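You operate a simulated robot arm through the tools that you are given. There is no shell and no other tool. Be economical: measure what you need, move in short steps, check, and stop when the job is done.

Carry out the task below with a simulated robot arm. There is one attempt and no reset: what you move stays moved.

TASK
Fit the blue rotor into the pump housing, put the cover on and tighten both nuts.
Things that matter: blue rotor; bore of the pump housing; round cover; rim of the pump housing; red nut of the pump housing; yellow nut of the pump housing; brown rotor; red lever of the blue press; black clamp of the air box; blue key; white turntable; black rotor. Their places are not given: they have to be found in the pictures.

It is judged by the outcome, as a careful person would: the job done as asked, and still so three seconds after it is handed in. It fails if anything else is knocked over, pushed out of place, dropped, spilled or broken.

THE ROBOT
A 6-joint arm with a two-finger parallel gripper, fixed in place. Base frame: the origin is at the foot of the arm, x ahead of it, y to its left, z up; the work surface is at about z = 81.9. Lengths are in cm, angles in degrees, forces in N, time in s.
With the tool pointing down near the work surface it reaches from about 24 to 64 cm from the base axis. Its first joint turns from -66.0 to 66.0 degrees. Payload 2.7 kg.
Tool frame: the origin (TCP) lies between the finger pads and is the grasp point; the fingertips stand 2.3 cm ahead of it; z points along the fingers, y is the line along which they close. The gripper opens to 9.4 cm. The fingers are 3.8 cm wide and 1 cm thick; the gripper's body (5.4 by 9.6 cm) begins 3.9 cm behind the TCP.
Orientation is that of the tool frame in the base frame, as [roll, pitch, yaw] about the fixed x, y, z axes, in that order (R = Rz(yaw) Ry(pitch) Rx(roll)). With the fingers straight down and closing along the base's y, the tool's x points along the base's -x, its y along +y and its z along -z.

THE INTERFACE
- The arm moves only by the tool drive_tool. Its argument "motion" is a list of rows, each an object (a shift or turn left out is 0, a gripper value left out holds the last) with "offset": the shift along the base's x, y, z in units of 100 mm (1.0 is 100 mm), a list of three; "dr": the turn, a rotation vector about the base's x, y, z in units of 180 degrees (1.0 is 180 degrees), a list of three; "fingers": the closure, from 0 (fully open) to 1 (shut). In form: [{"offset": [dx, dy, dz], "dr": [ax, ay, az], "fingers": fingers}, ...]. A call has 1 to 8 rows; each row is the pose to reach, as a shift and turn from the pose commanded when the call began. A call with a number of a shift or a turn outside -1 to 1 is refused whole. A row lasts 0.2 s, in which the tool goes at most 5 cm and 8.6 degrees; a call with a longer step from one row to the next is refused whole, and so is a gripper value outside its range. A pose out of reach is approached as far as the arm can. The call stops where the force on the tool passes 70 N (or 10 N more than at its start, if that is more) or the arm is blocked; 0.2 s more then pass. The fingers move at their own pace (about 4.5 cm/s each) and stop on an object; they squeeze with about 28 N. The grip force told is the motor's: it shows also when the fingers shut on nothing. Time passes only in rows, and 0.2 s behind the last, so rows that repeat a pose let the fingers close. It gives the time, the measured TCP pose, the force on the tool (base axes), the opening and the grip force at its end, in the units of the frame above (readings bear some noise), and new pictures: "views" is both (left out), scene, wrist or none.
- Cameras (640 x 400 px; columns grow to the right, rows downward): "scene" is fixed at [8.07, -43.37, 141.16]; the picture's right is [0.74, -0.67, 0.00], its down [-0.33, -0.37, -0.87] and it looks along [0.59, 0.64, -0.49] (base axes); focal length 365 px, centre (320, 200). "wrist" rides on the gripper at [-3.9, 0, -4.4] in the tool frame; the picture's right is [0.00, -1.00, 0.00], its down [0.97, 0.00, -0.24] and it looks along [0.24, 0.00, 0.97] (tool axes); focal length 218 px, centre (320, 200).
- pixel_to_xyz(camera, pixels): for up to 12 pixels [column, row] of the newest picture of that camera ("zoom" is the newest enlarged one), the place [x, y, z] in the base frame of the surface seen there, good to about 0.3 cm. No time passes.
- zoom(camera, box): a new picture of the part [left, top, right, bottom] of that camera's present view, enlarged. No time passes.
- close_job(): hands the job in; it is judged then, once.

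Work in short steps. Measure before you move; look again where a grasp or a placing could have gone wrong, and mend it. You have 80 turns and 120 pictures in all, the two below and enlarged ones among them. Open the gripper and draw the arm clear of the work before you hand the job in, unless the task says otherwise; then end with one line.

The tools are called as a command line: name --argument value ..., lists and objects as JSON in quotes. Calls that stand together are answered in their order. drive_tool: Moves the arm, as the interface text tells. Its arguments: {"type":"object","properties":{"motion":{"type":"array"},"views":{"type":"string","enum":["both","scene","wrist","none"]}},"required":["motion"]} The other tools are called the same way: pixel_to_xyz (camera, pixels) gives the place of the surface under pixels of a picture; zoom (camera, box) takes an enlarged picture of a part of a camera's view; close_job () hands the job in.

At the start:

```text
clock: 0.0
position: [32.05, -7.76, 124.06]
tool_rot: [-180.0, 0.0, 179.9]
force: [-0.5, -0.1, 0.1]
gripper_width: 9.41
grip_force: 0.0
```

scene: 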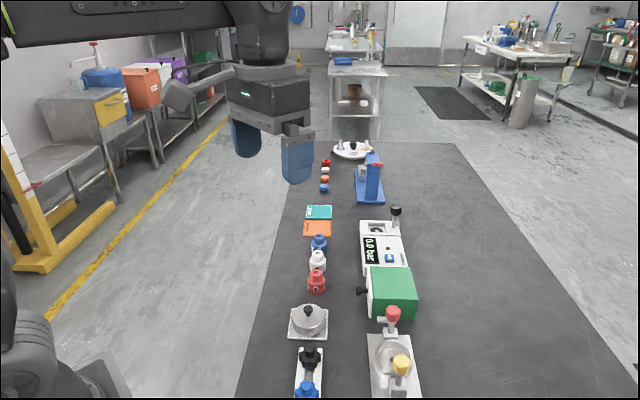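
wrist: 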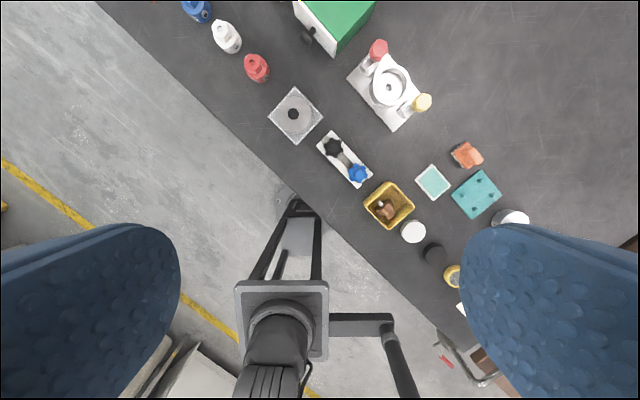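

The wrist view shows the pump housing near (388,88), the cover near (295,115), and the rotors near (345,158). I'll enlarge these and measure them.

zoom --camera "wrist" --box '[250, 20, 450, 240]'

zoom --camera "scene" --box '[270, 260, 450, 400]'

pixel_to_xyz --camera "wrist" --pixels '[[388, 88], [378, 48], [422, 102], [294, 114], [295, 89], [322, 117], [333, 147], [358, 173], [386, 208], [365, 63], [404, 112], [345, 160]]'

```text
1.82 times, centred on (350, 130) of wrist
```

zoom: 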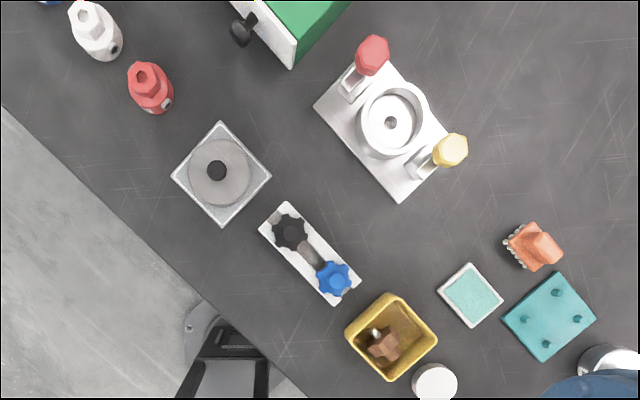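

```text
2.86 times, centred on (360, 330) of scene
```

zoom: 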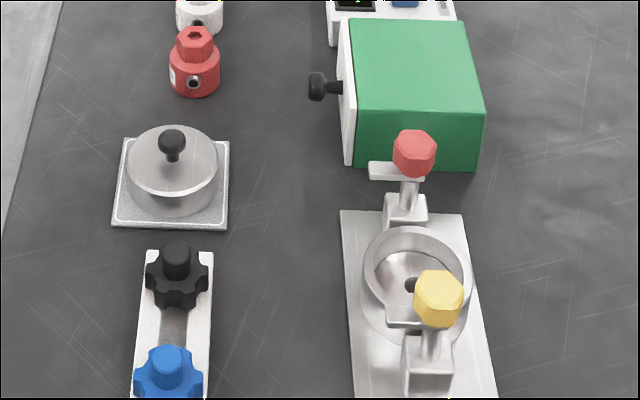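

```text
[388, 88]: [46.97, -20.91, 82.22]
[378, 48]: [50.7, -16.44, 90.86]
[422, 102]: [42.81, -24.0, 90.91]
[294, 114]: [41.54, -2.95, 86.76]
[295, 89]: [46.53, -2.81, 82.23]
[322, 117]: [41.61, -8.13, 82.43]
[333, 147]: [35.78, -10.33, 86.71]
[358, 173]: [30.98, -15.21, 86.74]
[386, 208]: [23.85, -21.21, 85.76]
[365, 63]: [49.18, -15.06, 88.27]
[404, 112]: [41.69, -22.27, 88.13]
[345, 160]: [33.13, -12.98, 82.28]
```

I'll move above the housing for a closer look.

drive_tool --motion '[{"offset": [0.2, -0.2, -0.2]}, {"offset": [0.4, -0.4, -0.4]}, {"offset": [0.6, -0.6, -0.65]}, {"offset": [0.8, -0.8, -0.9]}, {"offset": [1.0, -1.0, -1.0]}, {"offset": [1.0, -1.0, -1.0]}]' --views "wrist"

```text
clock: 1.4
position: [42.24, -17.6, 113.88]
tool_rot: [-179.9, 0.0, 179.9]
force: [-0.2, -0.7, -0.4]
gripper_width: 9.41
grip_force: 0.0
```

wrist: 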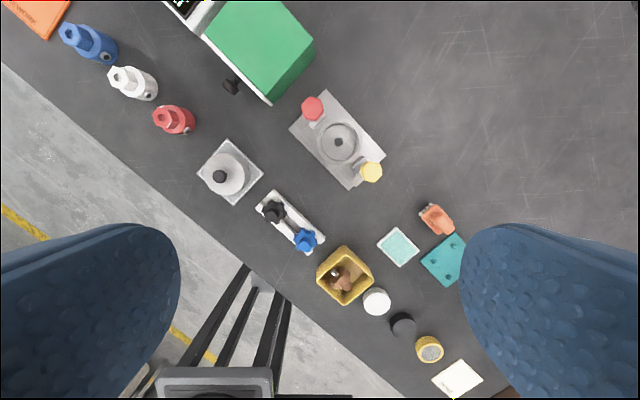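

zoom --camera "wrist" --box '[270, 80, 400, 200]'

zoom --camera "wrist" --box '[190, 130, 340, 260]'

pixel_to_xyz --camera "wrist" --pixels '[[312, 108], [370, 171], [338, 142], [319, 139], [338, 123], [356, 142], [338, 161], [219, 177], [272, 209], [306, 236], [239, 166], [302, 246]]'

```text
3.33 times, centred on (335, 140) of wrist
```

zoom: 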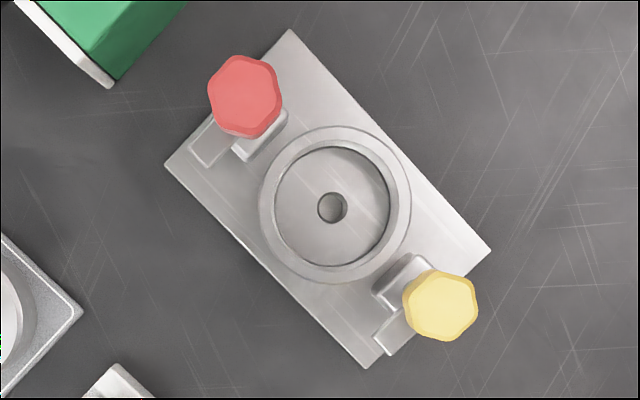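

```text
3.08 times, centred on (265, 195) of wrist
```

zoom: 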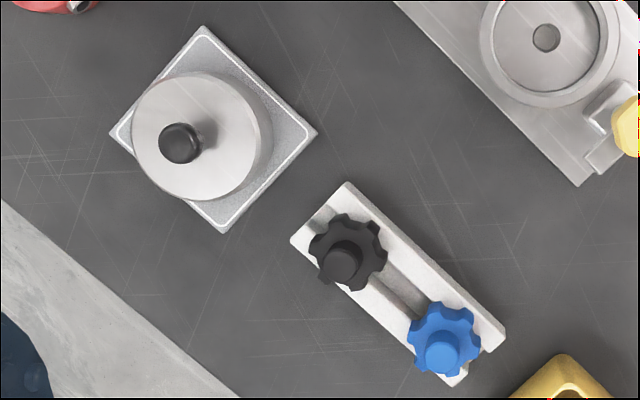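

```text
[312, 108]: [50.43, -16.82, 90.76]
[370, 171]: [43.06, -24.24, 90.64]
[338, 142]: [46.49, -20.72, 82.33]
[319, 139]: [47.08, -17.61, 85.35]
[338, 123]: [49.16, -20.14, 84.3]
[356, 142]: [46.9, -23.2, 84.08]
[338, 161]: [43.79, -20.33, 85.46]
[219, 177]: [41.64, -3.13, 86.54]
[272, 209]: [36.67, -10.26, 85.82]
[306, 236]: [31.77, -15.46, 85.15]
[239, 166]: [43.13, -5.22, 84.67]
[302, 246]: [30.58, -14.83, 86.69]
```

Next I'll go above the blue rotor, with yaw aligned so the fingers close across its tray.

drive_tool --motion '[{"offset": [-0.2, 0.04, -0.16], "dr": [0, 0, 0.04]}, {"offset": [-0.4, 0.08, -0.32], "dr": [0, 0, 0.08]}, {"offset": [-0.6, 0.12, -0.48], "dr": [0, 0, 0.12]}, {"offset": [-0.8, 0.16, -0.64], "dr": [0, 0, 0.16]}, {"offset": [-1.0, 0.2, -0.8], "dr": [0, 0, 0.2]}, {"offset": [-1.0, 0.24, -1.0], "dr": [0, 0, 0.24]}, {"offset": [-1.0, 0.24, -1.0], "dr": [0, 0, 0.24]}]' --views "both"

```text
clock: 3.0
position: [32.11, -15.39, 103.92]
tool_rot: [179.9, 0.1, -136.7]
force: [0.6, -0.8, -0.2]
gripper_width: 9.41
grip_force: 0.2
```

scene: 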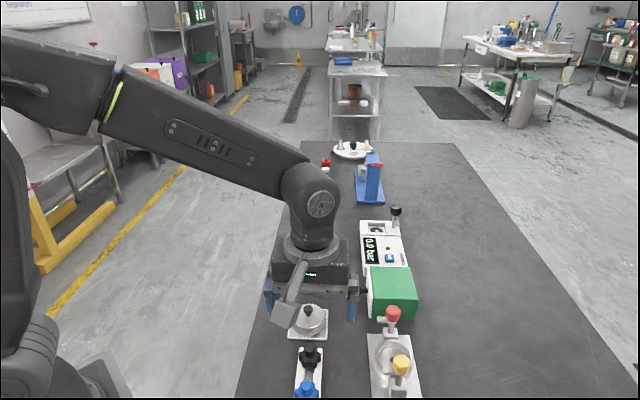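
wrist: 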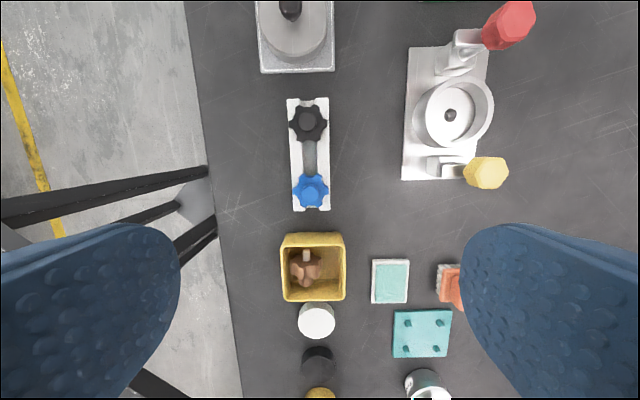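

zoom --camera "wrist" --box '[260, 90, 360, 230]'

pixel_to_xyz --camera "wrist" --pixels '[[311, 189], [311, 187], [307, 190], [315, 190], [298, 191], [324, 191], [308, 121], [282, 238], [343, 238], [312, 234], [294, 207], [329, 207]]'

```text
2.86 times, centred on (310, 160) of wrist
```

zoom: 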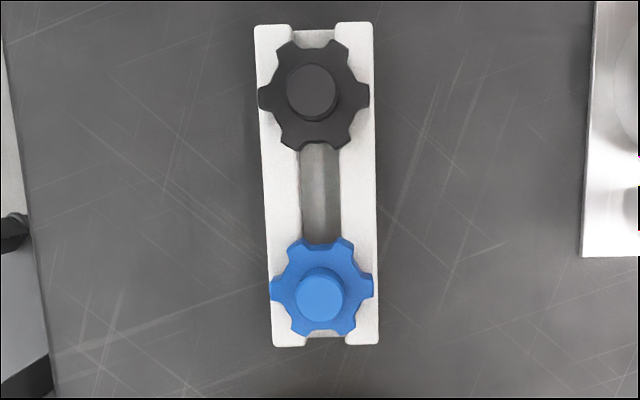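

```text
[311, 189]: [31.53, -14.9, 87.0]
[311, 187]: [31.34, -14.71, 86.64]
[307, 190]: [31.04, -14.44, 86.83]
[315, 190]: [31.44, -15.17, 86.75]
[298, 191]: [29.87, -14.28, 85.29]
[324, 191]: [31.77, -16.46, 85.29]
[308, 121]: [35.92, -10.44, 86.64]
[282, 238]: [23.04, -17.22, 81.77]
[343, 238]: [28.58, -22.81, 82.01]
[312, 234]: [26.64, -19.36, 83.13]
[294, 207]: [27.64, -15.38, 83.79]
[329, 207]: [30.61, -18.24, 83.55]
```

The blue knob is at about (31.0,-15.1), with its top at 86.8. I'll descend partway with the fingers partly closed and check.

drive_tool --motion '[{"offset": [-0.11, 0.03, -0.3], "fingers": 0.5}, {"offset": [-0.11, 0.03, -0.6], "fingers": 0.5}, {"offset": [-0.11, 0.03, -0.9], "fingers": 0.5}, {"offset": [-0.11, 0.03, -1.0], "fingers": 0.5}, {"offset": [-0.11, 0.03, -1.0], "fingers": 0.5}]' --views "wrist"

```text
clock: 4.2
position: [30.97, -14.9, 94.08]
tool_rot: [180.0, 0.0, -136.8]
force: [0.3, -0.8, -0.6]
gripper_width: 4.68
grip_force: 0.1
```

wrist: 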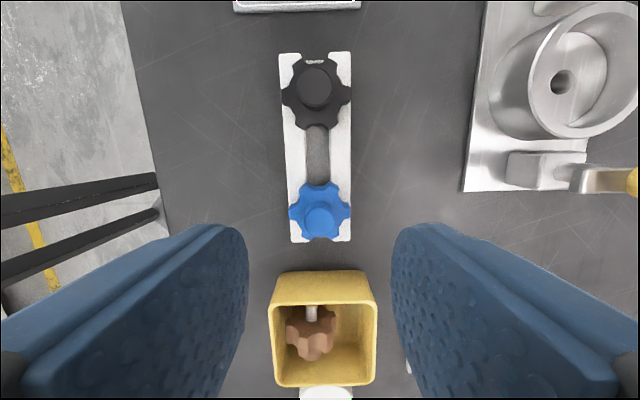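

drive_tool --motion '[{"offset": [-0.01, -0.02, -0.3], "fingers": 0.5}, {"offset": [-0.01, -0.02, -0.6], "fingers": 0.5}, {"offset": [-0.01, -0.02, -0.6], "fingers": 1.0}, {"offset": [-0.01, -0.02, -0.6], "fingers": 1.0}, {"offset": [-0.01, -0.02, -0.6], "fingers": 1.0}]' --views "wrist"

```text
clock: 5.4
position: [31.1, -15.24, 88.02]
tool_rot: [-180.0, 0.1, -136.8]
force: [-0.5, 0.0, 0.1]
gripper_width: 1.65
grip_force: 27.7
```

wrist: 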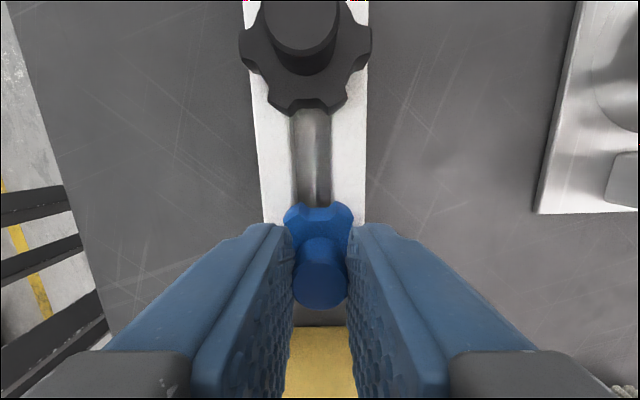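

Gripped at 1.65 cm. I'll lift straight up.

drive_tool --motion '[{"offset": [0, 0, 0.2]}, {"offset": [0, 0, 0.5]}, {"offset": [0, 0, 0.8]}, {"offset": [0, 0, 1.0]}, {"offset": [0, 0, 1.0]}]' --views "both"

```text
clock: 6.6
position: [31.14, -15.18, 98.05]
tool_rot: [-180.0, 0.0, -136.8]
force: [0.5, -0.1, -0.5]
gripper_width: 1.66
grip_force: 28.2
```

scene: 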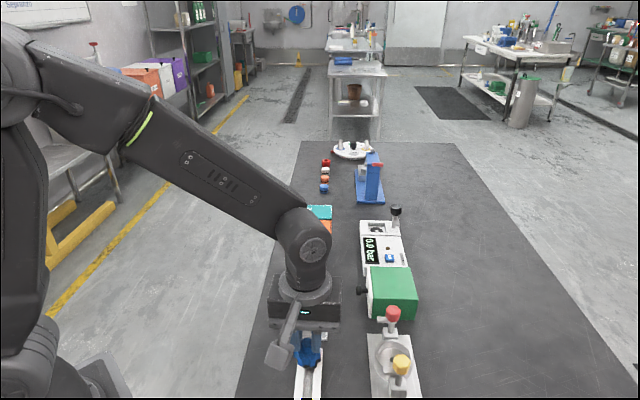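
wrist: 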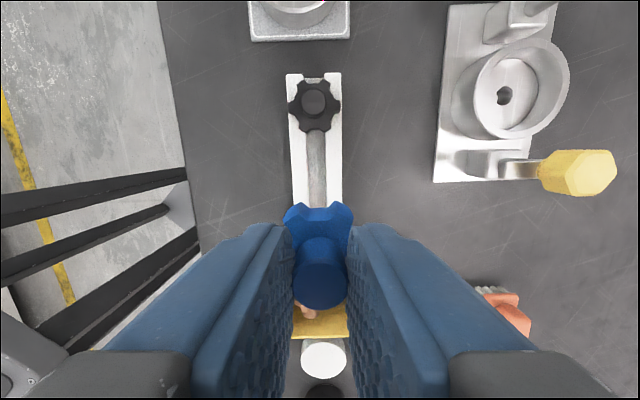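

zoom --camera "wrist" --box '[430, 30, 590, 150]'

zoom --camera "scene" --box '[270, 320, 350, 400]'

```text
3.33 times, centred on (510, 90) of wrist
```

zoom: 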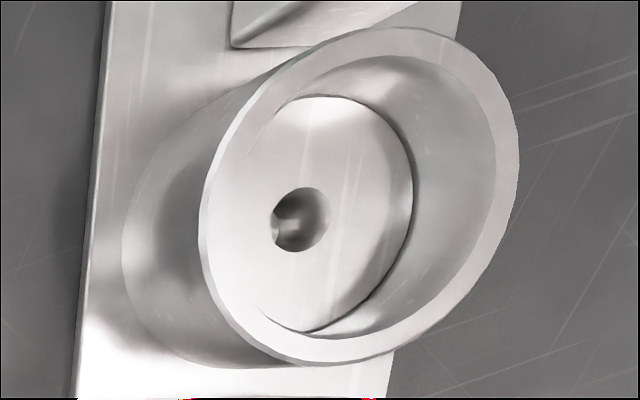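

```text
5.00 times, centred on (310, 360) of scene
```

zoom: 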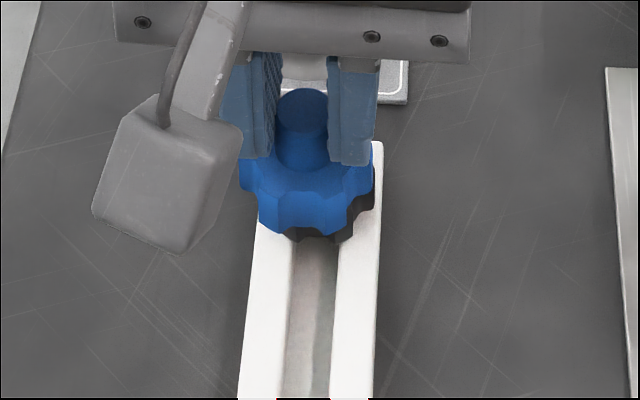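

pixel_to_xyz --camera "wrist" --pixels '[[520, 70], [500, 75], [518, 105], [498, 115], [473, 95], [569, 85], [545, 44], [494, 134], [504, 96], [445, 100]]'

drive_tool --motion '[{"offset": [0.26, -0.09, 0.03]}, {"offset": [0.52, -0.18, 0.03]}, {"offset": [0.78, -0.27, 0.03]}, {"offset": [1.0, -0.36, 0.03]}, {"offset": [1.0, -0.36, 0.03]}]' --views "wrist"

```text
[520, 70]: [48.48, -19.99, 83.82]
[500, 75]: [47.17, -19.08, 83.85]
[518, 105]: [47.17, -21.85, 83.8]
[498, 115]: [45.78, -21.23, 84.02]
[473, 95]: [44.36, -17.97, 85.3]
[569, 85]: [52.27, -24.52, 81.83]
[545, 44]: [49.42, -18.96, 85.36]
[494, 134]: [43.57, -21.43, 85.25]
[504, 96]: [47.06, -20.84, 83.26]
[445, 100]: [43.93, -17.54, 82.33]
```

```text
clock: 7.8
position: [40.89, -18.85, 98.35]
tool_rot: [-180.0, 0.0, -136.9]
force: [-0.6, 0.1, -0.6]
gripper_width: 1.65
grip_force: 28.1
```

wrist: 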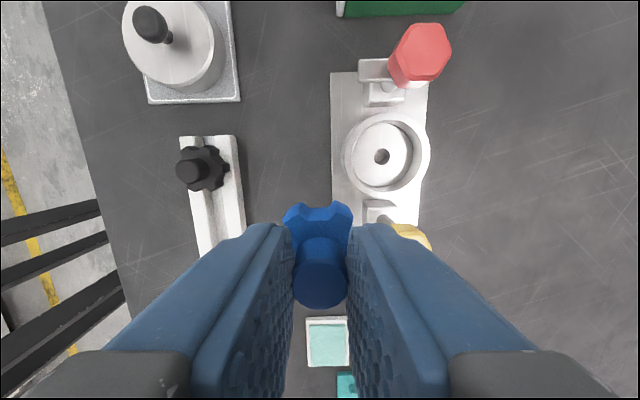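

Bore floor is at 83.8, the rim at 85.35, and the hole at about (46.75,-20.5). I'll centre over it and come down partway.

drive_tool --motion '[{"offset": [0.3, -0.08, 0]}, {"offset": [0.593, -0.158, 0]}, {"offset": [0.593, -0.158, -0.2]}, {"offset": [0.593, -0.158, -0.4]}, {"offset": [0.593, -0.158, -0.4]}]' --views "both"

```text
clock: 9.0
position: [46.83, -20.27, 94.45]
tool_rot: [-180.0, 0.0, -136.8]
force: [0.1, 0.4, -0.2]
gripper_width: 1.68
grip_force: 28.3
```

scene: 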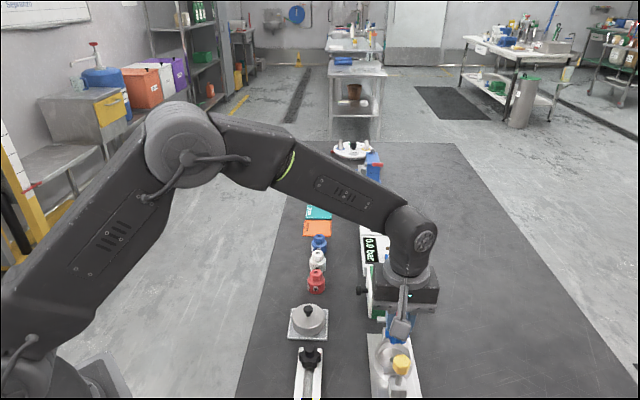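
wrist: 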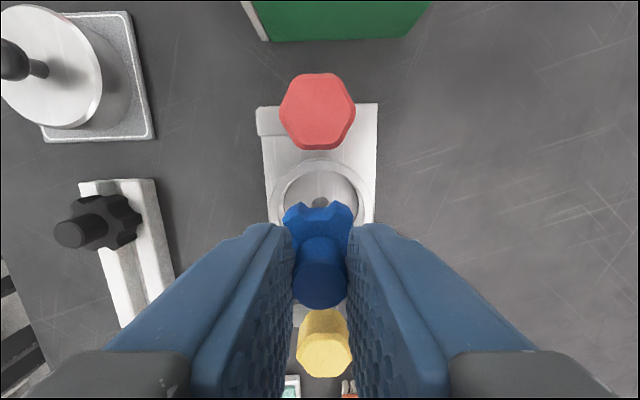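

Alignment looks good, with the hole at column 320. I'll lower slowly toward the seat.

drive_tool --motion '[{"offset": [0.005, -0.007, -0.2]}, {"offset": [0.005, -0.007, -0.4]}, {"offset": [0.005, -0.007, -0.5]}, {"offset": [0.005, -0.007, -0.55]}, {"offset": [0.005, -0.007, -0.6]}, {"offset": [0.005, -0.007, -0.63]}]' --views "both"

```text
clock: 10.4
position: [47.01, -20.37, 88.02]
tool_rot: [179.9, 0.0, -136.8]
force: [-7.5, 3.4, 13.2]
gripper_width: 1.63
grip_force: 28.2
```

scene: 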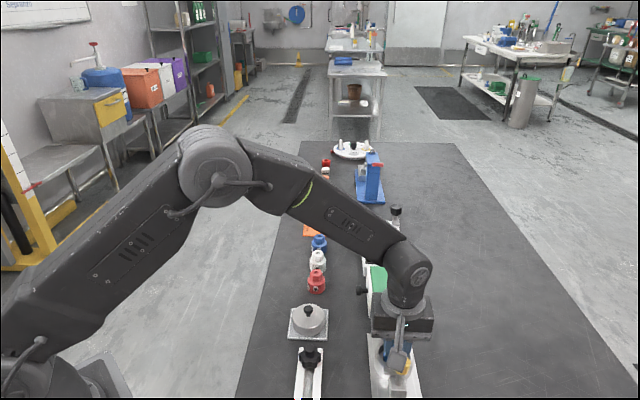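
wrist: 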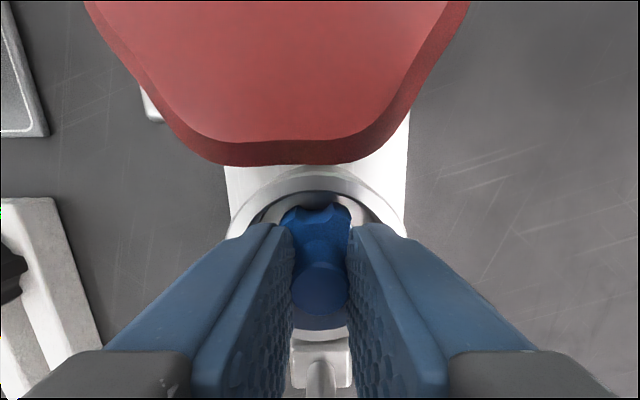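

Contact shows 13 N up with a lateral load, so it seems seated. I'll ease sideways, release gently and lift.

drive_tool --motion '[{"offset": [-0.008, 0.006, 0.0]}, {"offset": [-0.008, 0.006, 0.0], "fingers": 0.7}, {"offset": [-0.008, 0.006, 0.0], "fingers": 0.65}, {"offset": [-0.008, 0.006, 0.2], "fingers": 0.65}, {"offset": [-0.008, 0.006, 0.5], "fingers": 0.65}, {"offset": [-0.008, 0.006, 0.8], "fingers": 0.65}, {"offset": [-0.008, 0.006, 1.0], "fingers": 0.5}]' --views "wrist"

zoom --camera "wrist" --box '[240, 100, 400, 280]'

zoom --camera "scene" --box '[350, 290, 450, 400]'

```text
clock: 12.0
position: [46.77, -20.34, 97.97]
tool_rot: [180.0, 0.0, -136.8]
force: [-0.6, -0.3, 0.5]
gripper_width: 4.73
grip_force: 0.1
```

wrist: 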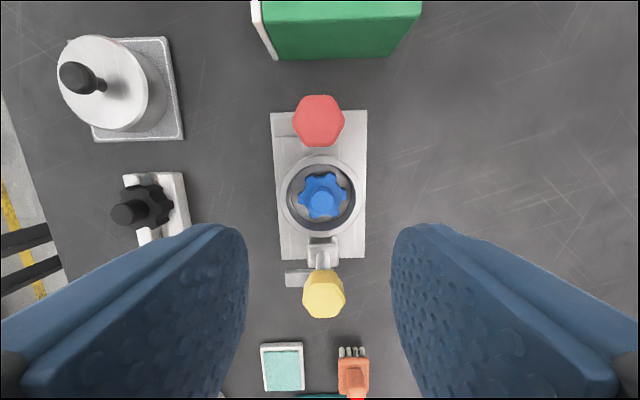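

```text
2.22 times, centred on (320, 190) of wrist
```

zoom: 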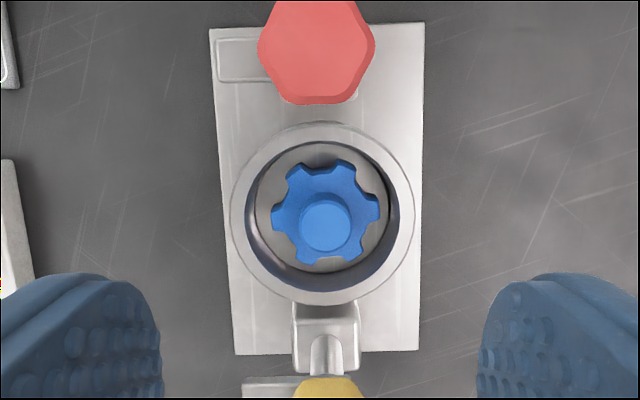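

```text
3.64 times, centred on (400, 345) of scene
```

zoom: 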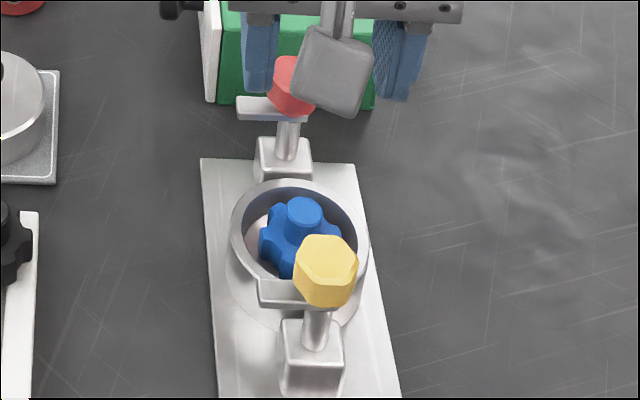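

pixel_to_xyz --camera "wrist" --pixels '[[322, 201], [310, 184], [334, 184], [322, 172], [309, 210], [336, 207], [282, 200], [363, 200], [86, 77], [130, 100], [150, 95], [105, 50]]'

zoom --camera "wrist" --box '[40, 20, 200, 150]'

```text
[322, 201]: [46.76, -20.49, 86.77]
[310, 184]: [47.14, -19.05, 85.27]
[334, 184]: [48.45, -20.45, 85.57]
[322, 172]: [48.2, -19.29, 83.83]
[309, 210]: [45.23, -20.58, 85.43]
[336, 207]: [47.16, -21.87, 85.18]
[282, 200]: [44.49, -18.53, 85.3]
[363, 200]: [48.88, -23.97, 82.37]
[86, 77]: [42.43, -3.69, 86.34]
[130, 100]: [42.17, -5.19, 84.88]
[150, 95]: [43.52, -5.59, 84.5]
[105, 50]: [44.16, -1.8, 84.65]
```

```text
3.08 times, centred on (120, 85) of wrist
```

zoom: 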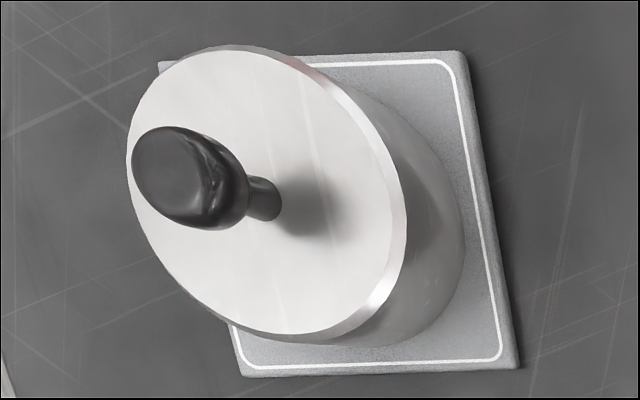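

The rotor is seated level (knob top at 86.77). Next is the cover, so I'll open the fingers and move above it.

drive_tool --motion '[{"offset": [-0.1, 0.3, 0.05], "fingers": 0}, {"offset": [-0.2, 0.65, 0.05], "fingers": 0}, {"offset": [-0.3, 1.0, 0.05], "fingers": 0}, {"offset": [-0.46, 1.0, 0.05], "fingers": 0}, {"offset": [-0.46, 1.0, 0.05], "fingers": 0}]' --views "none"

drive_tool --motion '[{"offset": [0, 0.35, 0]}, {"offset": [0, 0.69, 0]}, {"offset": [0, 0.69, 0]}]' --views "wrist"

zoom --camera "wrist" --box '[240, 120, 400, 280]'

```text
clock: 13.2
position: [42.26, -10.19, 98.49]
tool_rot: [180.0, 0.1, -136.8]
force: [0.5, -1.3, 0.1]
gripper_width: 9.4
grip_force: 0.1
```

```text
clock: 14.0
position: [42.22, -3.2, 98.34]
tool_rot: [-179.9, 0.1, -136.8]
force: [0.1, 0.0, -0.1]
gripper_width: 9.38
grip_force: 0.1
```

wrist: 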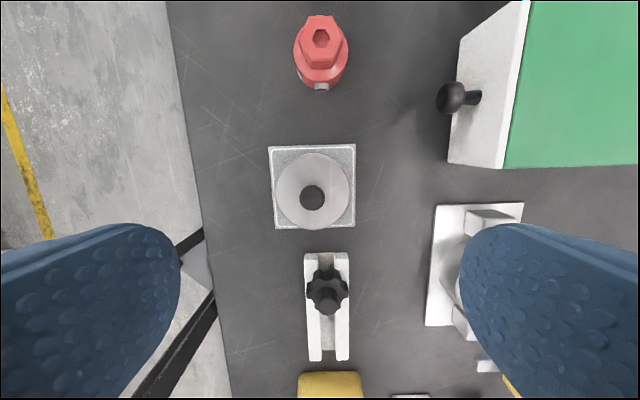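

```text
2.50 times, centred on (320, 200) of wrist
```

zoom: 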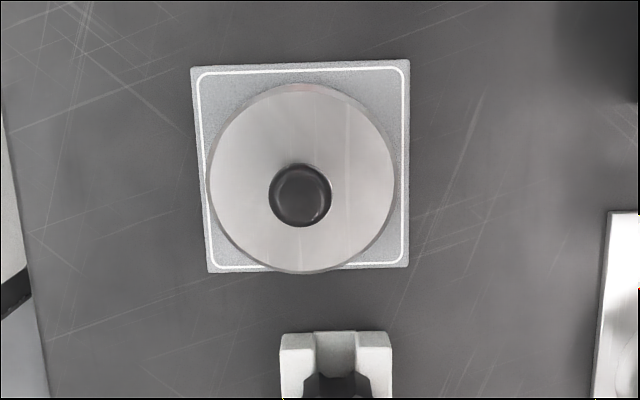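

pixel_to_xyz --camera "wrist" --pixels '[[313, 165], [285, 190], [340, 190], [313, 222], [312, 198], [280, 150], [345, 224]]'

```text
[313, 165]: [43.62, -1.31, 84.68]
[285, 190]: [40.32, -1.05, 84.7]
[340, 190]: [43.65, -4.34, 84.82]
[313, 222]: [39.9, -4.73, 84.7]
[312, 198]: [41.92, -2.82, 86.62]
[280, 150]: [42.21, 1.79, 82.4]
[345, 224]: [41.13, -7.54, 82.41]
```

The cover is centred at (41.87,-2.7), with diameter about 6.2 and its top at 84.7. I'll grasp it by its sides and descend.

drive_tool --motion '[{"offset": [-0.035, 0.049, -0.4]}, {"offset": [-0.035, 0.049, -0.8]}, {"offset": [-0.035, 0.049, -1.0]}, {"offset": [-0.035, 0.049, -1.0]}]' --views "both"

```text
clock: 15.0
position: [41.79, -2.86, 88.45]
tool_rot: [179.9, 0.0, -136.8]
force: [-0.4, 0.2, 0.1]
gripper_width: 9.41
grip_force: 0.0
```

scene: 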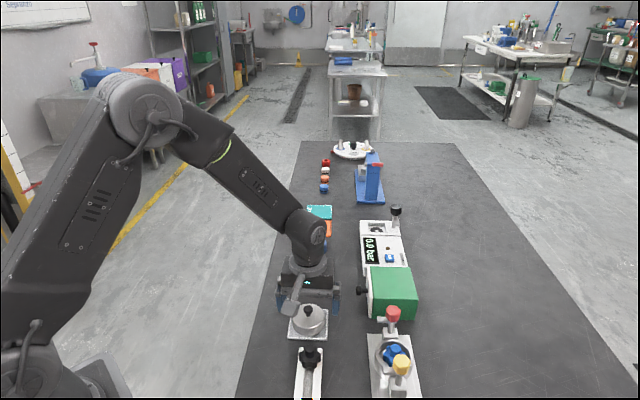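
wrist: 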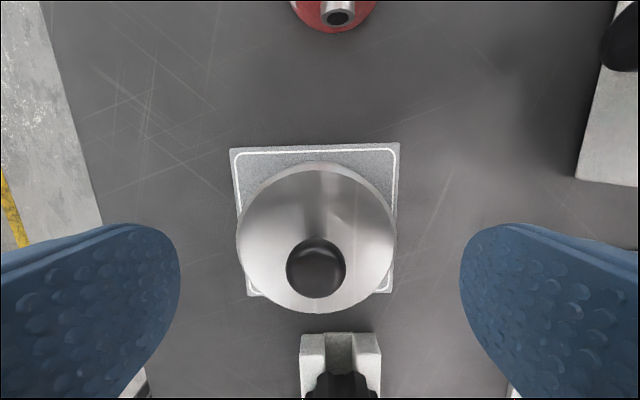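

drive_tool --motion '[{"offset": [-0.008, 0.009, -0.2]}, {"offset": [-0.008, 0.009, -0.34]}, {"offset": [-0.008, 0.009, -0.34], "fingers": 1}, {"offset": [-0.008, 0.009, -0.34], "fingers": 1}, {"offset": [-0.008, 0.009, -0.34], "fingers": 1}, {"offset": [-0.008, 0.009, -0.34], "fingers": 1}]' --views "wrist"

```text
clock: 16.4
position: [41.73, -2.92, 84.92]
tool_rot: [-179.9, 0.0, -136.8]
force: [-0.4, 0.9, 0.7]
gripper_width: 6.45
grip_force: 28.2
```

wrist: 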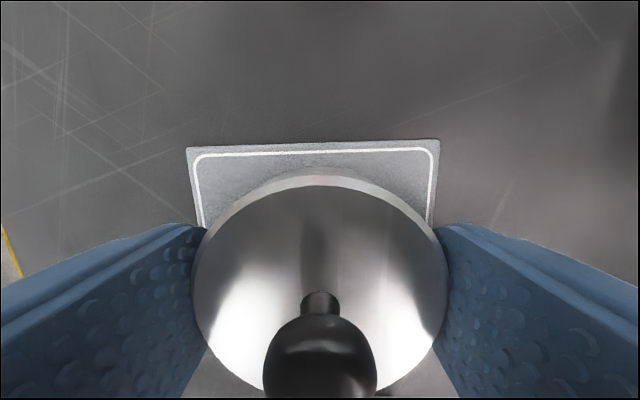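

Gripped at 6.45 cm. I'll lift and carry it toward the housing.

drive_tool --motion '[{"offset": [0, 0, 0.2]}, {"offset": [0, 0, 0.5]}, {"offset": [0, 0, 0.8]}, {"offset": [0, 0, 1.0]}, {"offset": [0, 0, 1.0]}]' --views "wrist"

drive_tool --motion '[{"offset": [0.1, -0.3, 0.4]}, {"offset": [0.25, -0.65, 0.4]}, {"offset": [0.4, -1.0, 0.4]}, {"offset": [0.4, -1.0, 0.4]}]' --views "both"

```text
clock: 17.6
position: [41.88, -2.82, 95.1]
tool_rot: [-180.0, 0.0, -136.8]
force: [0.5, 0.7, -0.9]
gripper_width: 6.45
grip_force: 27.8
```

wrist: 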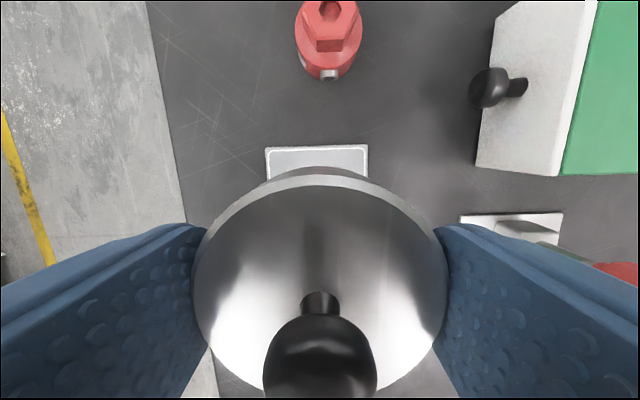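

```text
refused: row 1 steps farther than a row can; nothing moved
```

drive_tool --motion '[{"offset": [0, -0.1, 0.3]}, {"offset": [0.1, -0.4, 0.4]}, {"offset": [0.2, -0.7, 0.4]}, {"offset": [0.25, -0.9, 0.4]}, {"offset": [0.25, -0.9, 0.4]}]' --views "none"

drive_tool --motion '[{"offset": [0.1, -0.3, 0]}, {"offset": [0.2, -0.6, 0]}, {"offset": [0.242, -0.868, 0]}, {"offset": [0.242, -0.868, 0]}]' --views "both"

```text
clock: 18.8
position: [44.5, -12.06, 99.11]
tool_rot: [-179.9, 0.0, -136.8]
force: [-0.2, 1.1, -0.5]
gripper_width: 6.47
grip_force: 27.9
```

```text
clock: 19.8
position: [46.79, -20.54, 99.15]
tool_rot: [180.0, 0.0, -136.9]
force: [0.1, -0.2, -1.9]
gripper_width: 6.44
grip_force: 27.9
```

scene: 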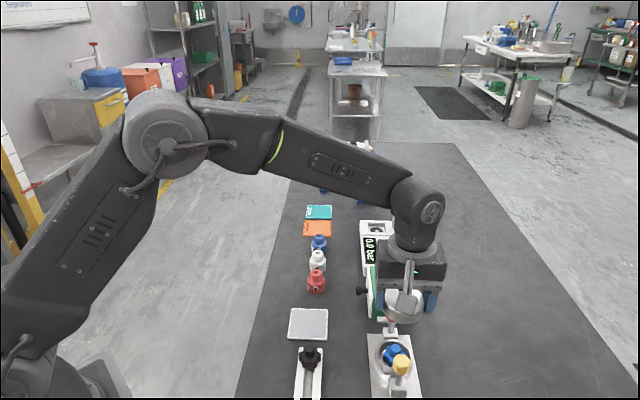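
wrist: 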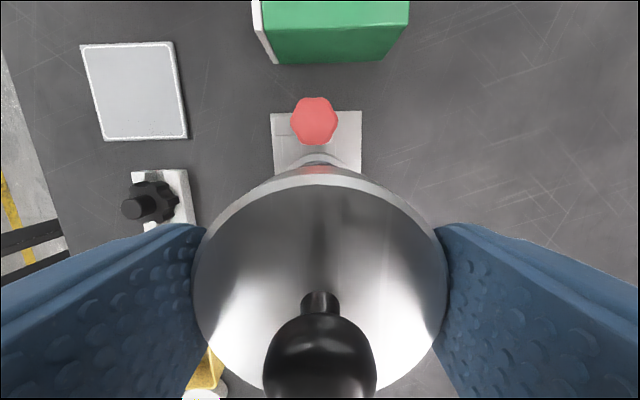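

drive_tool --motion '[{"offset": [-0.008, 0.003, -0.3]}, {"offset": [-0.008, 0.003, -0.6]}, {"offset": [-0.008, 0.003, -0.8]}, {"offset": [-0.008, 0.003, -0.95]}, {"offset": [-0.008, 0.003, -0.95]}]' --views "both"

zoom --camera "scene" --box '[350, 290, 450, 400]'

```text
clock: 21.0
position: [46.79, -20.54, 89.56]
tool_rot: [180.0, 0.1, -136.8]
force: [-0.3, -0.1, -1.1]
gripper_width: 6.46
grip_force: 28.1
```

scene: 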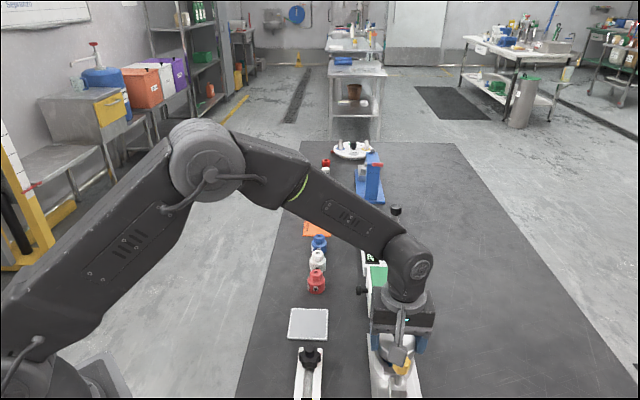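
wrist: 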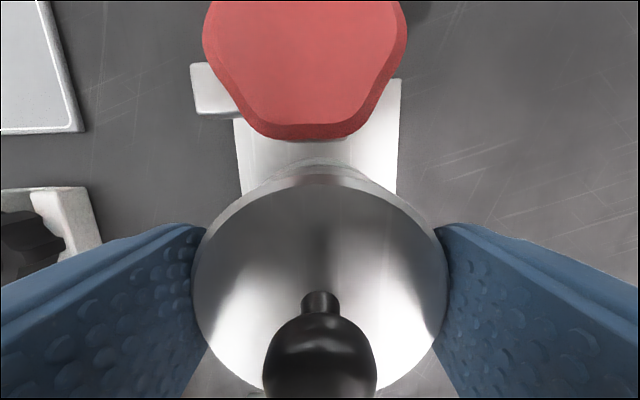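

```text
3.64 times, centred on (400, 345) of scene
```

zoom: 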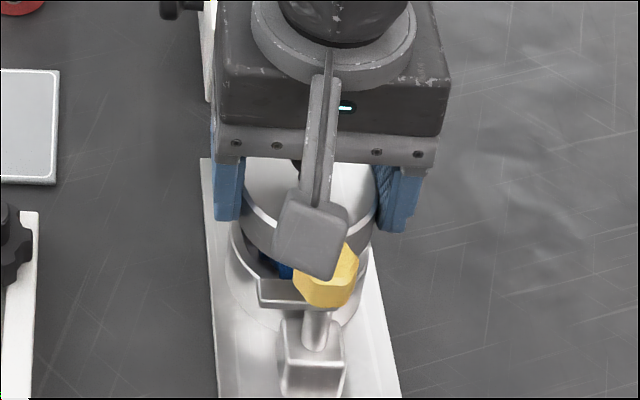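

Cover and rim are concentric (the arc is centred at column ~318). I'll lower to contact.

drive_tool --motion '[{"offset": [-0.003, 0.004, -0.08]}, {"offset": [-0.003, 0.004, -0.13]}, {"offset": [-0.003, 0.004, -0.16]}, {"offset": [-0.003, 0.004, -0.17]}, {"offset": [-0.003, 0.004, -0.175]}]' --views "wrist"

zoom --camera "scene" --box '[350, 290, 450, 400]'

```text
clock: 22.2
position: [46.63, -20.55, 87.91]
tool_rot: [-180.0, 0.0, -136.8]
force: [0.0, 2.2, 4.8]
gripper_width: 6.44
grip_force: 27.8
```

wrist: 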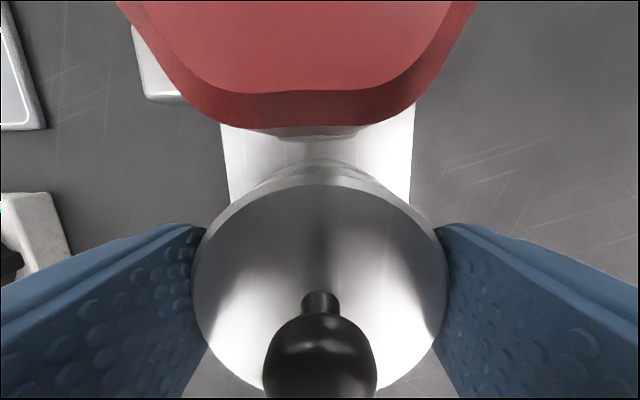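

```text
3.64 times, centred on (400, 345) of scene
```

zoom: 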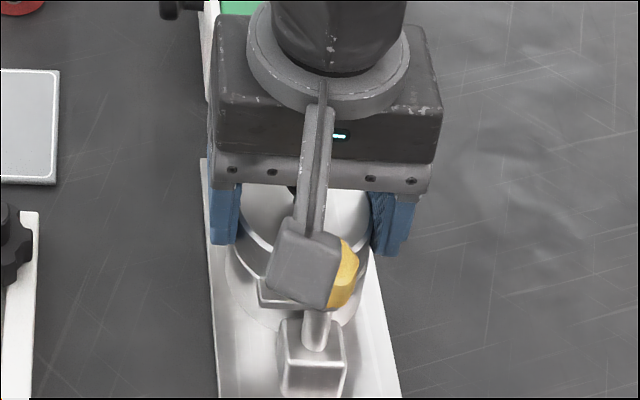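

Contact made at the expected height. I'll release and lift.

drive_tool --motion '[{"offset": [0, 0, 0], "fingers": 0.1}, {"offset": [0, 0, 0], "fingers": 0.0}, {"offset": [0, 0, 0], "fingers": 0.0}, {"offset": [0, 0, 0.3]}, {"offset": [0, 0, 0.6]}, {"offset": [0, 0, 1.0]}, {"offset": [0, 0, 1.0]}]' --views "both"

zoom --camera "scene" --box '[350, 290, 450, 400]'

zoom --camera "wrist" --box '[240, 70, 400, 330]'

```text
clock: 23.8
position: [46.6, -20.44, 97.81]
tool_rot: [-180.0, 0.0, -136.9]
force: [-0.1, 0.1, -0.1]
gripper_width: 9.41
grip_force: 0.0
```

scene: 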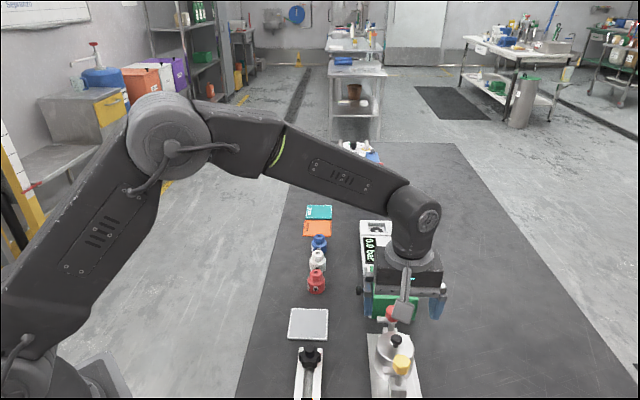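
wrist: 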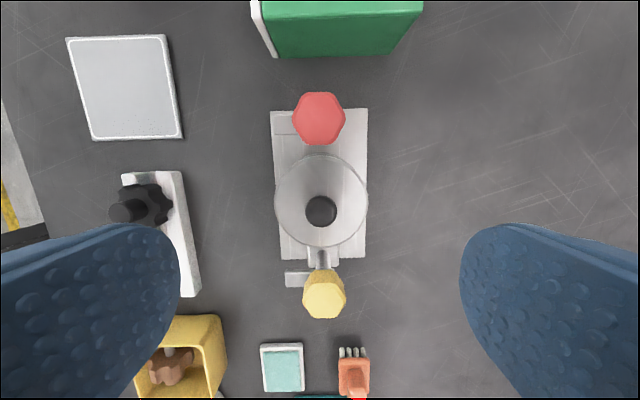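

```text
3.64 times, centred on (400, 345) of scene
```

zoom: 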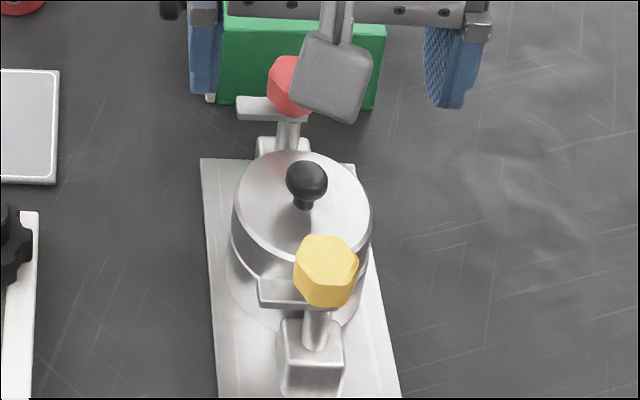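

```text
1.54 times, centred on (320, 200) of wrist
```

zoom: 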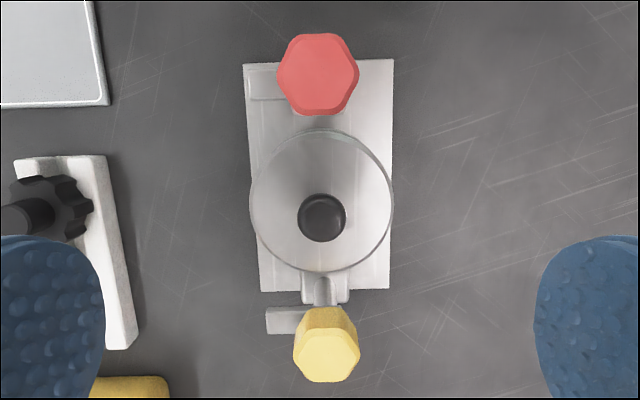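

The cover sits flush. Both strap arms point the same way, toward +tool y. I'll go above the yellow nut, rotate 30° to match its flats, and check cover and green-box heights.

pixel_to_xyz --camera "wrist" --pixels '[[295, 190], [350, 190], [320, 170], [320, 235], [322, 212], [318, 116], [323, 295], [295, 279], [282, 125], [290, 50], [385, 50], [340, 20]]'

drive_tool --motion '[{"offset": [-0.09, -0.09, 0.02], "dr": [0, 0, 0.0417]}, {"offset": [-0.18, -0.18, 0.02], "dr": [0, 0, 0.0833]}, {"offset": [-0.27, -0.27, 0.02], "dr": [0, 0, 0.125]}, {"offset": [-0.36, -0.37, 0.02], "dr": [0, 0, 0.1667]}, {"offset": [-0.36, -0.37, 0.02], "dr": [0, 0, 0.1667]}]' --views "wrist"

zoom --camera "wrist" --box '[240, 100, 400, 260]'

```text
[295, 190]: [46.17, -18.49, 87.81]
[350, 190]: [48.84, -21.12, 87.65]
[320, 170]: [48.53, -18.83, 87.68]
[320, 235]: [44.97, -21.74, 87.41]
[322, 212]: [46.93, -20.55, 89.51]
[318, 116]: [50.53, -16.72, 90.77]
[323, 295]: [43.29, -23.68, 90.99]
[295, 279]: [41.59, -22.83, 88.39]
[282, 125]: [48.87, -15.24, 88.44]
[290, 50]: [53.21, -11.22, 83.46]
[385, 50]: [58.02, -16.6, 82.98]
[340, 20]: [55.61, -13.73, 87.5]
```

```text
clock: 25.0
position: [43.05, -24.07, 98.13]
tool_rot: [179.9, -0.1, -106.7]
force: [0.1, -0.4, 0.1]
gripper_width: 9.4
grip_force: 0.1
```

wrist: 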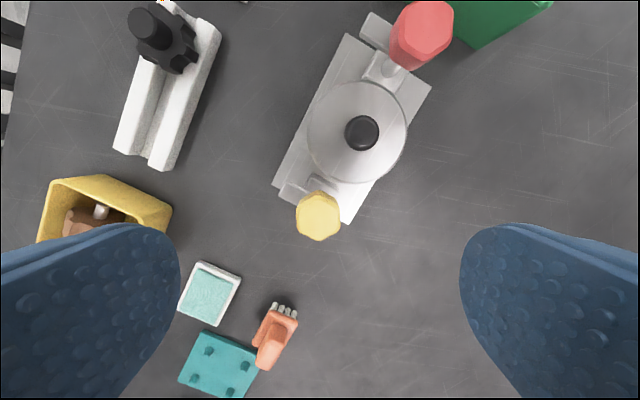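

```text
2.50 times, centred on (320, 180) of wrist
```

zoom: 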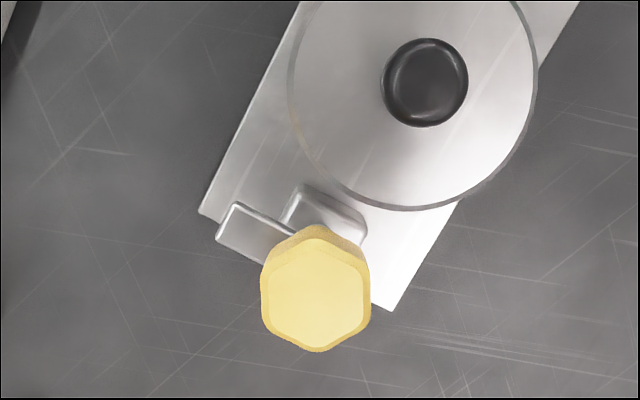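

Flats are aligned. I'll descend onto the yellow nut and grip it.

drive_tool --motion '[{"offset": [-0.005, 0.01, -0.3], "fingers": 0.5}, {"offset": [-0.005, 0.01, -0.5], "fingers": 0.5}, {"offset": [-0.005, 0.01, -0.66], "fingers": 0.5}, {"offset": [-0.005, 0.01, -0.66], "fingers": 1}, {"offset": [-0.005, 0.01, -0.66], "fingers": 1}, {"offset": [-0.005, 0.01, -0.66], "fingers": 1}]' --views "wrist"

```text
clock: 26.4
position: [42.94, -24.03, 91.35]
tool_rot: [179.8, 0.0, -106.7]
force: [-3.7, 2.4, -0.5]
gripper_width: 2.56
grip_force: 45.3
```

wrist: 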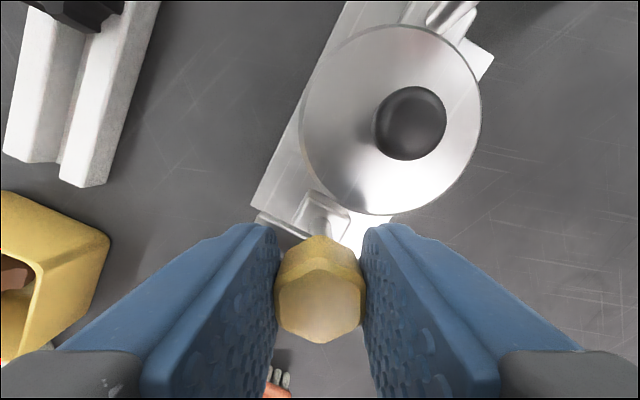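

Gripped at 2.56. I'll turn clockwise (seen from above) about 32° and check.

drive_tool --motion '[{"dr": [0, 0, -0.04]}, {"dr": [0, 0, -0.08]}, {"dr": [0, 0, -0.12]}, {"dr": [0, 0, -0.16]}, {"dr": [0, 0, -0.2]}]' --views "wrist"

```text
clock: 27.6
position: [43.05, -24.23, 91.34]
tool_rot: [-179.9, 0.2, -142.9]
force: [21.1, -7.8, -22.5]
gripper_width: 2.57
grip_force: 44.7
```

wrist: 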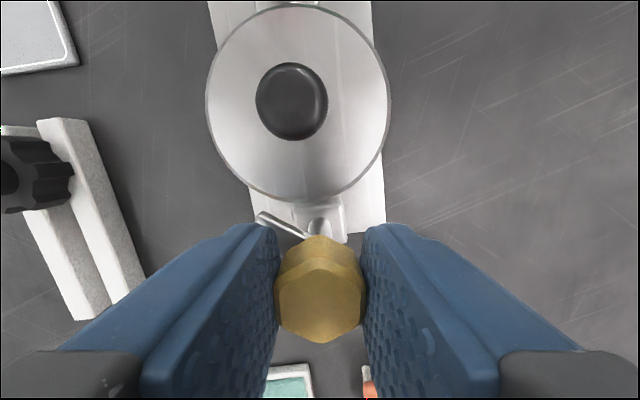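

The strap swings with the nut, and the nut draws downward (-22 N). I'll relieve the load by following it down, then keep turning.

drive_tool --motion '[{"offset": [0.01, -0.004, -0.015]}, {"offset": [0.01, -0.004, -0.015], "dr": [0, 0, -0.02]}, {"offset": [0.01, -0.004, -0.018], "dr": [0, 0, -0.06]}, {"offset": [0.01, -0.004, -0.02], "dr": [0, 0, -0.1]}]' --views "wrist"

```text
clock: 28.6
position: [43.18, -24.17, 91.23]
tool_rot: [-179.9, 0.1, -160.9]
force: [7.1, -5.6, -1.8]
gripper_width: 2.58
grip_force: 45.2
```

wrist: 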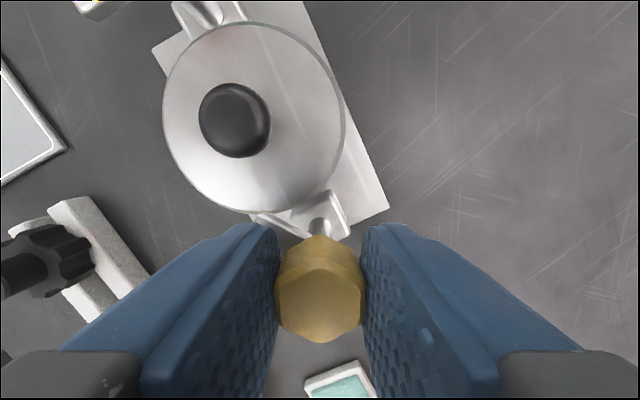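

zoom --camera "wrist" --box '[220, 160, 380, 260]'

drive_tool --motion '[{"offset": [0.004, -0.003, 0], "dr": [0, 0, -0.04]}, {"offset": [0.004, -0.003, -0.005], "dr": [0, 0, -0.08]}, {"offset": [0.004, -0.003, -0.01], "dr": [0, 0, -0.1]}]' --views "both"

zoom --camera "scene" --box '[350, 290, 450, 400]'

```text
4.00 times, centred on (300, 210) of wrist
```

zoom: 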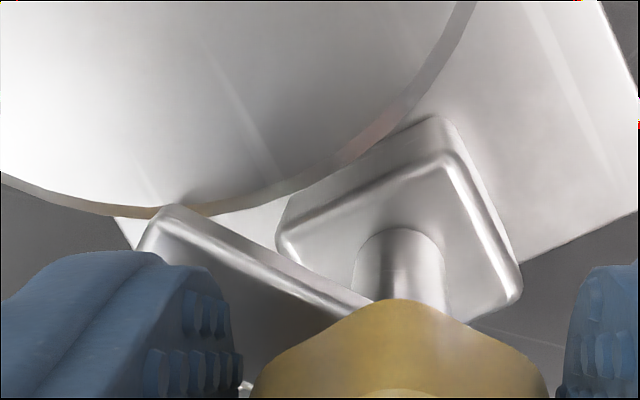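

```text
clock: 29.4
position: [43.15, -24.13, 91.42]
tool_rot: [-179.9, 0.1, -178.8]
force: [-3.8, -4.6, 26.0]
gripper_width: 2.55
grip_force: 45.1
```

scene: 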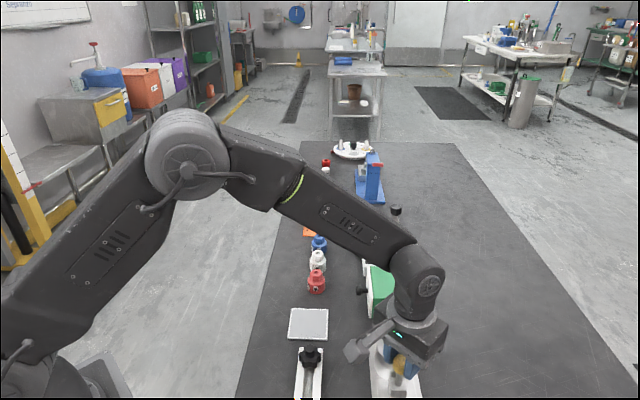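
wrist: 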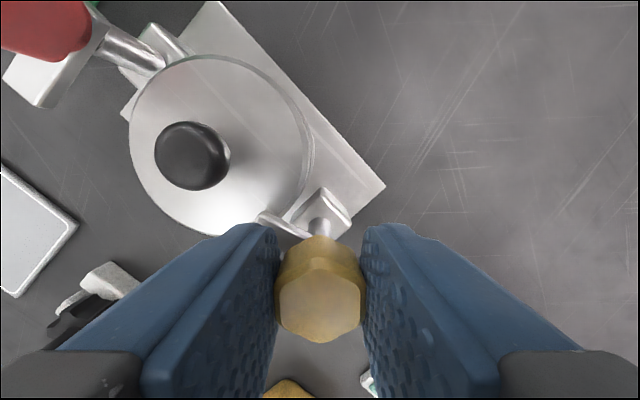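

```text
3.64 times, centred on (400, 345) of scene
```

zoom: 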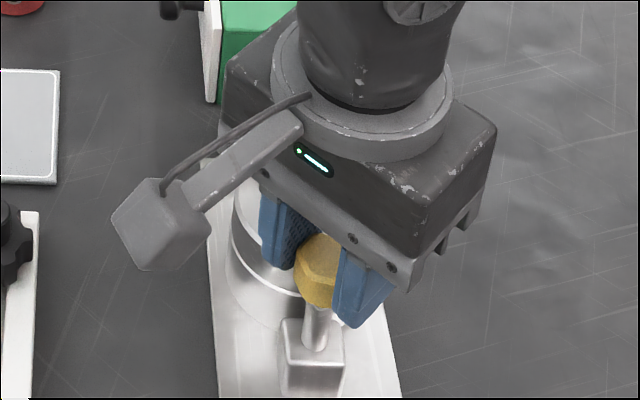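

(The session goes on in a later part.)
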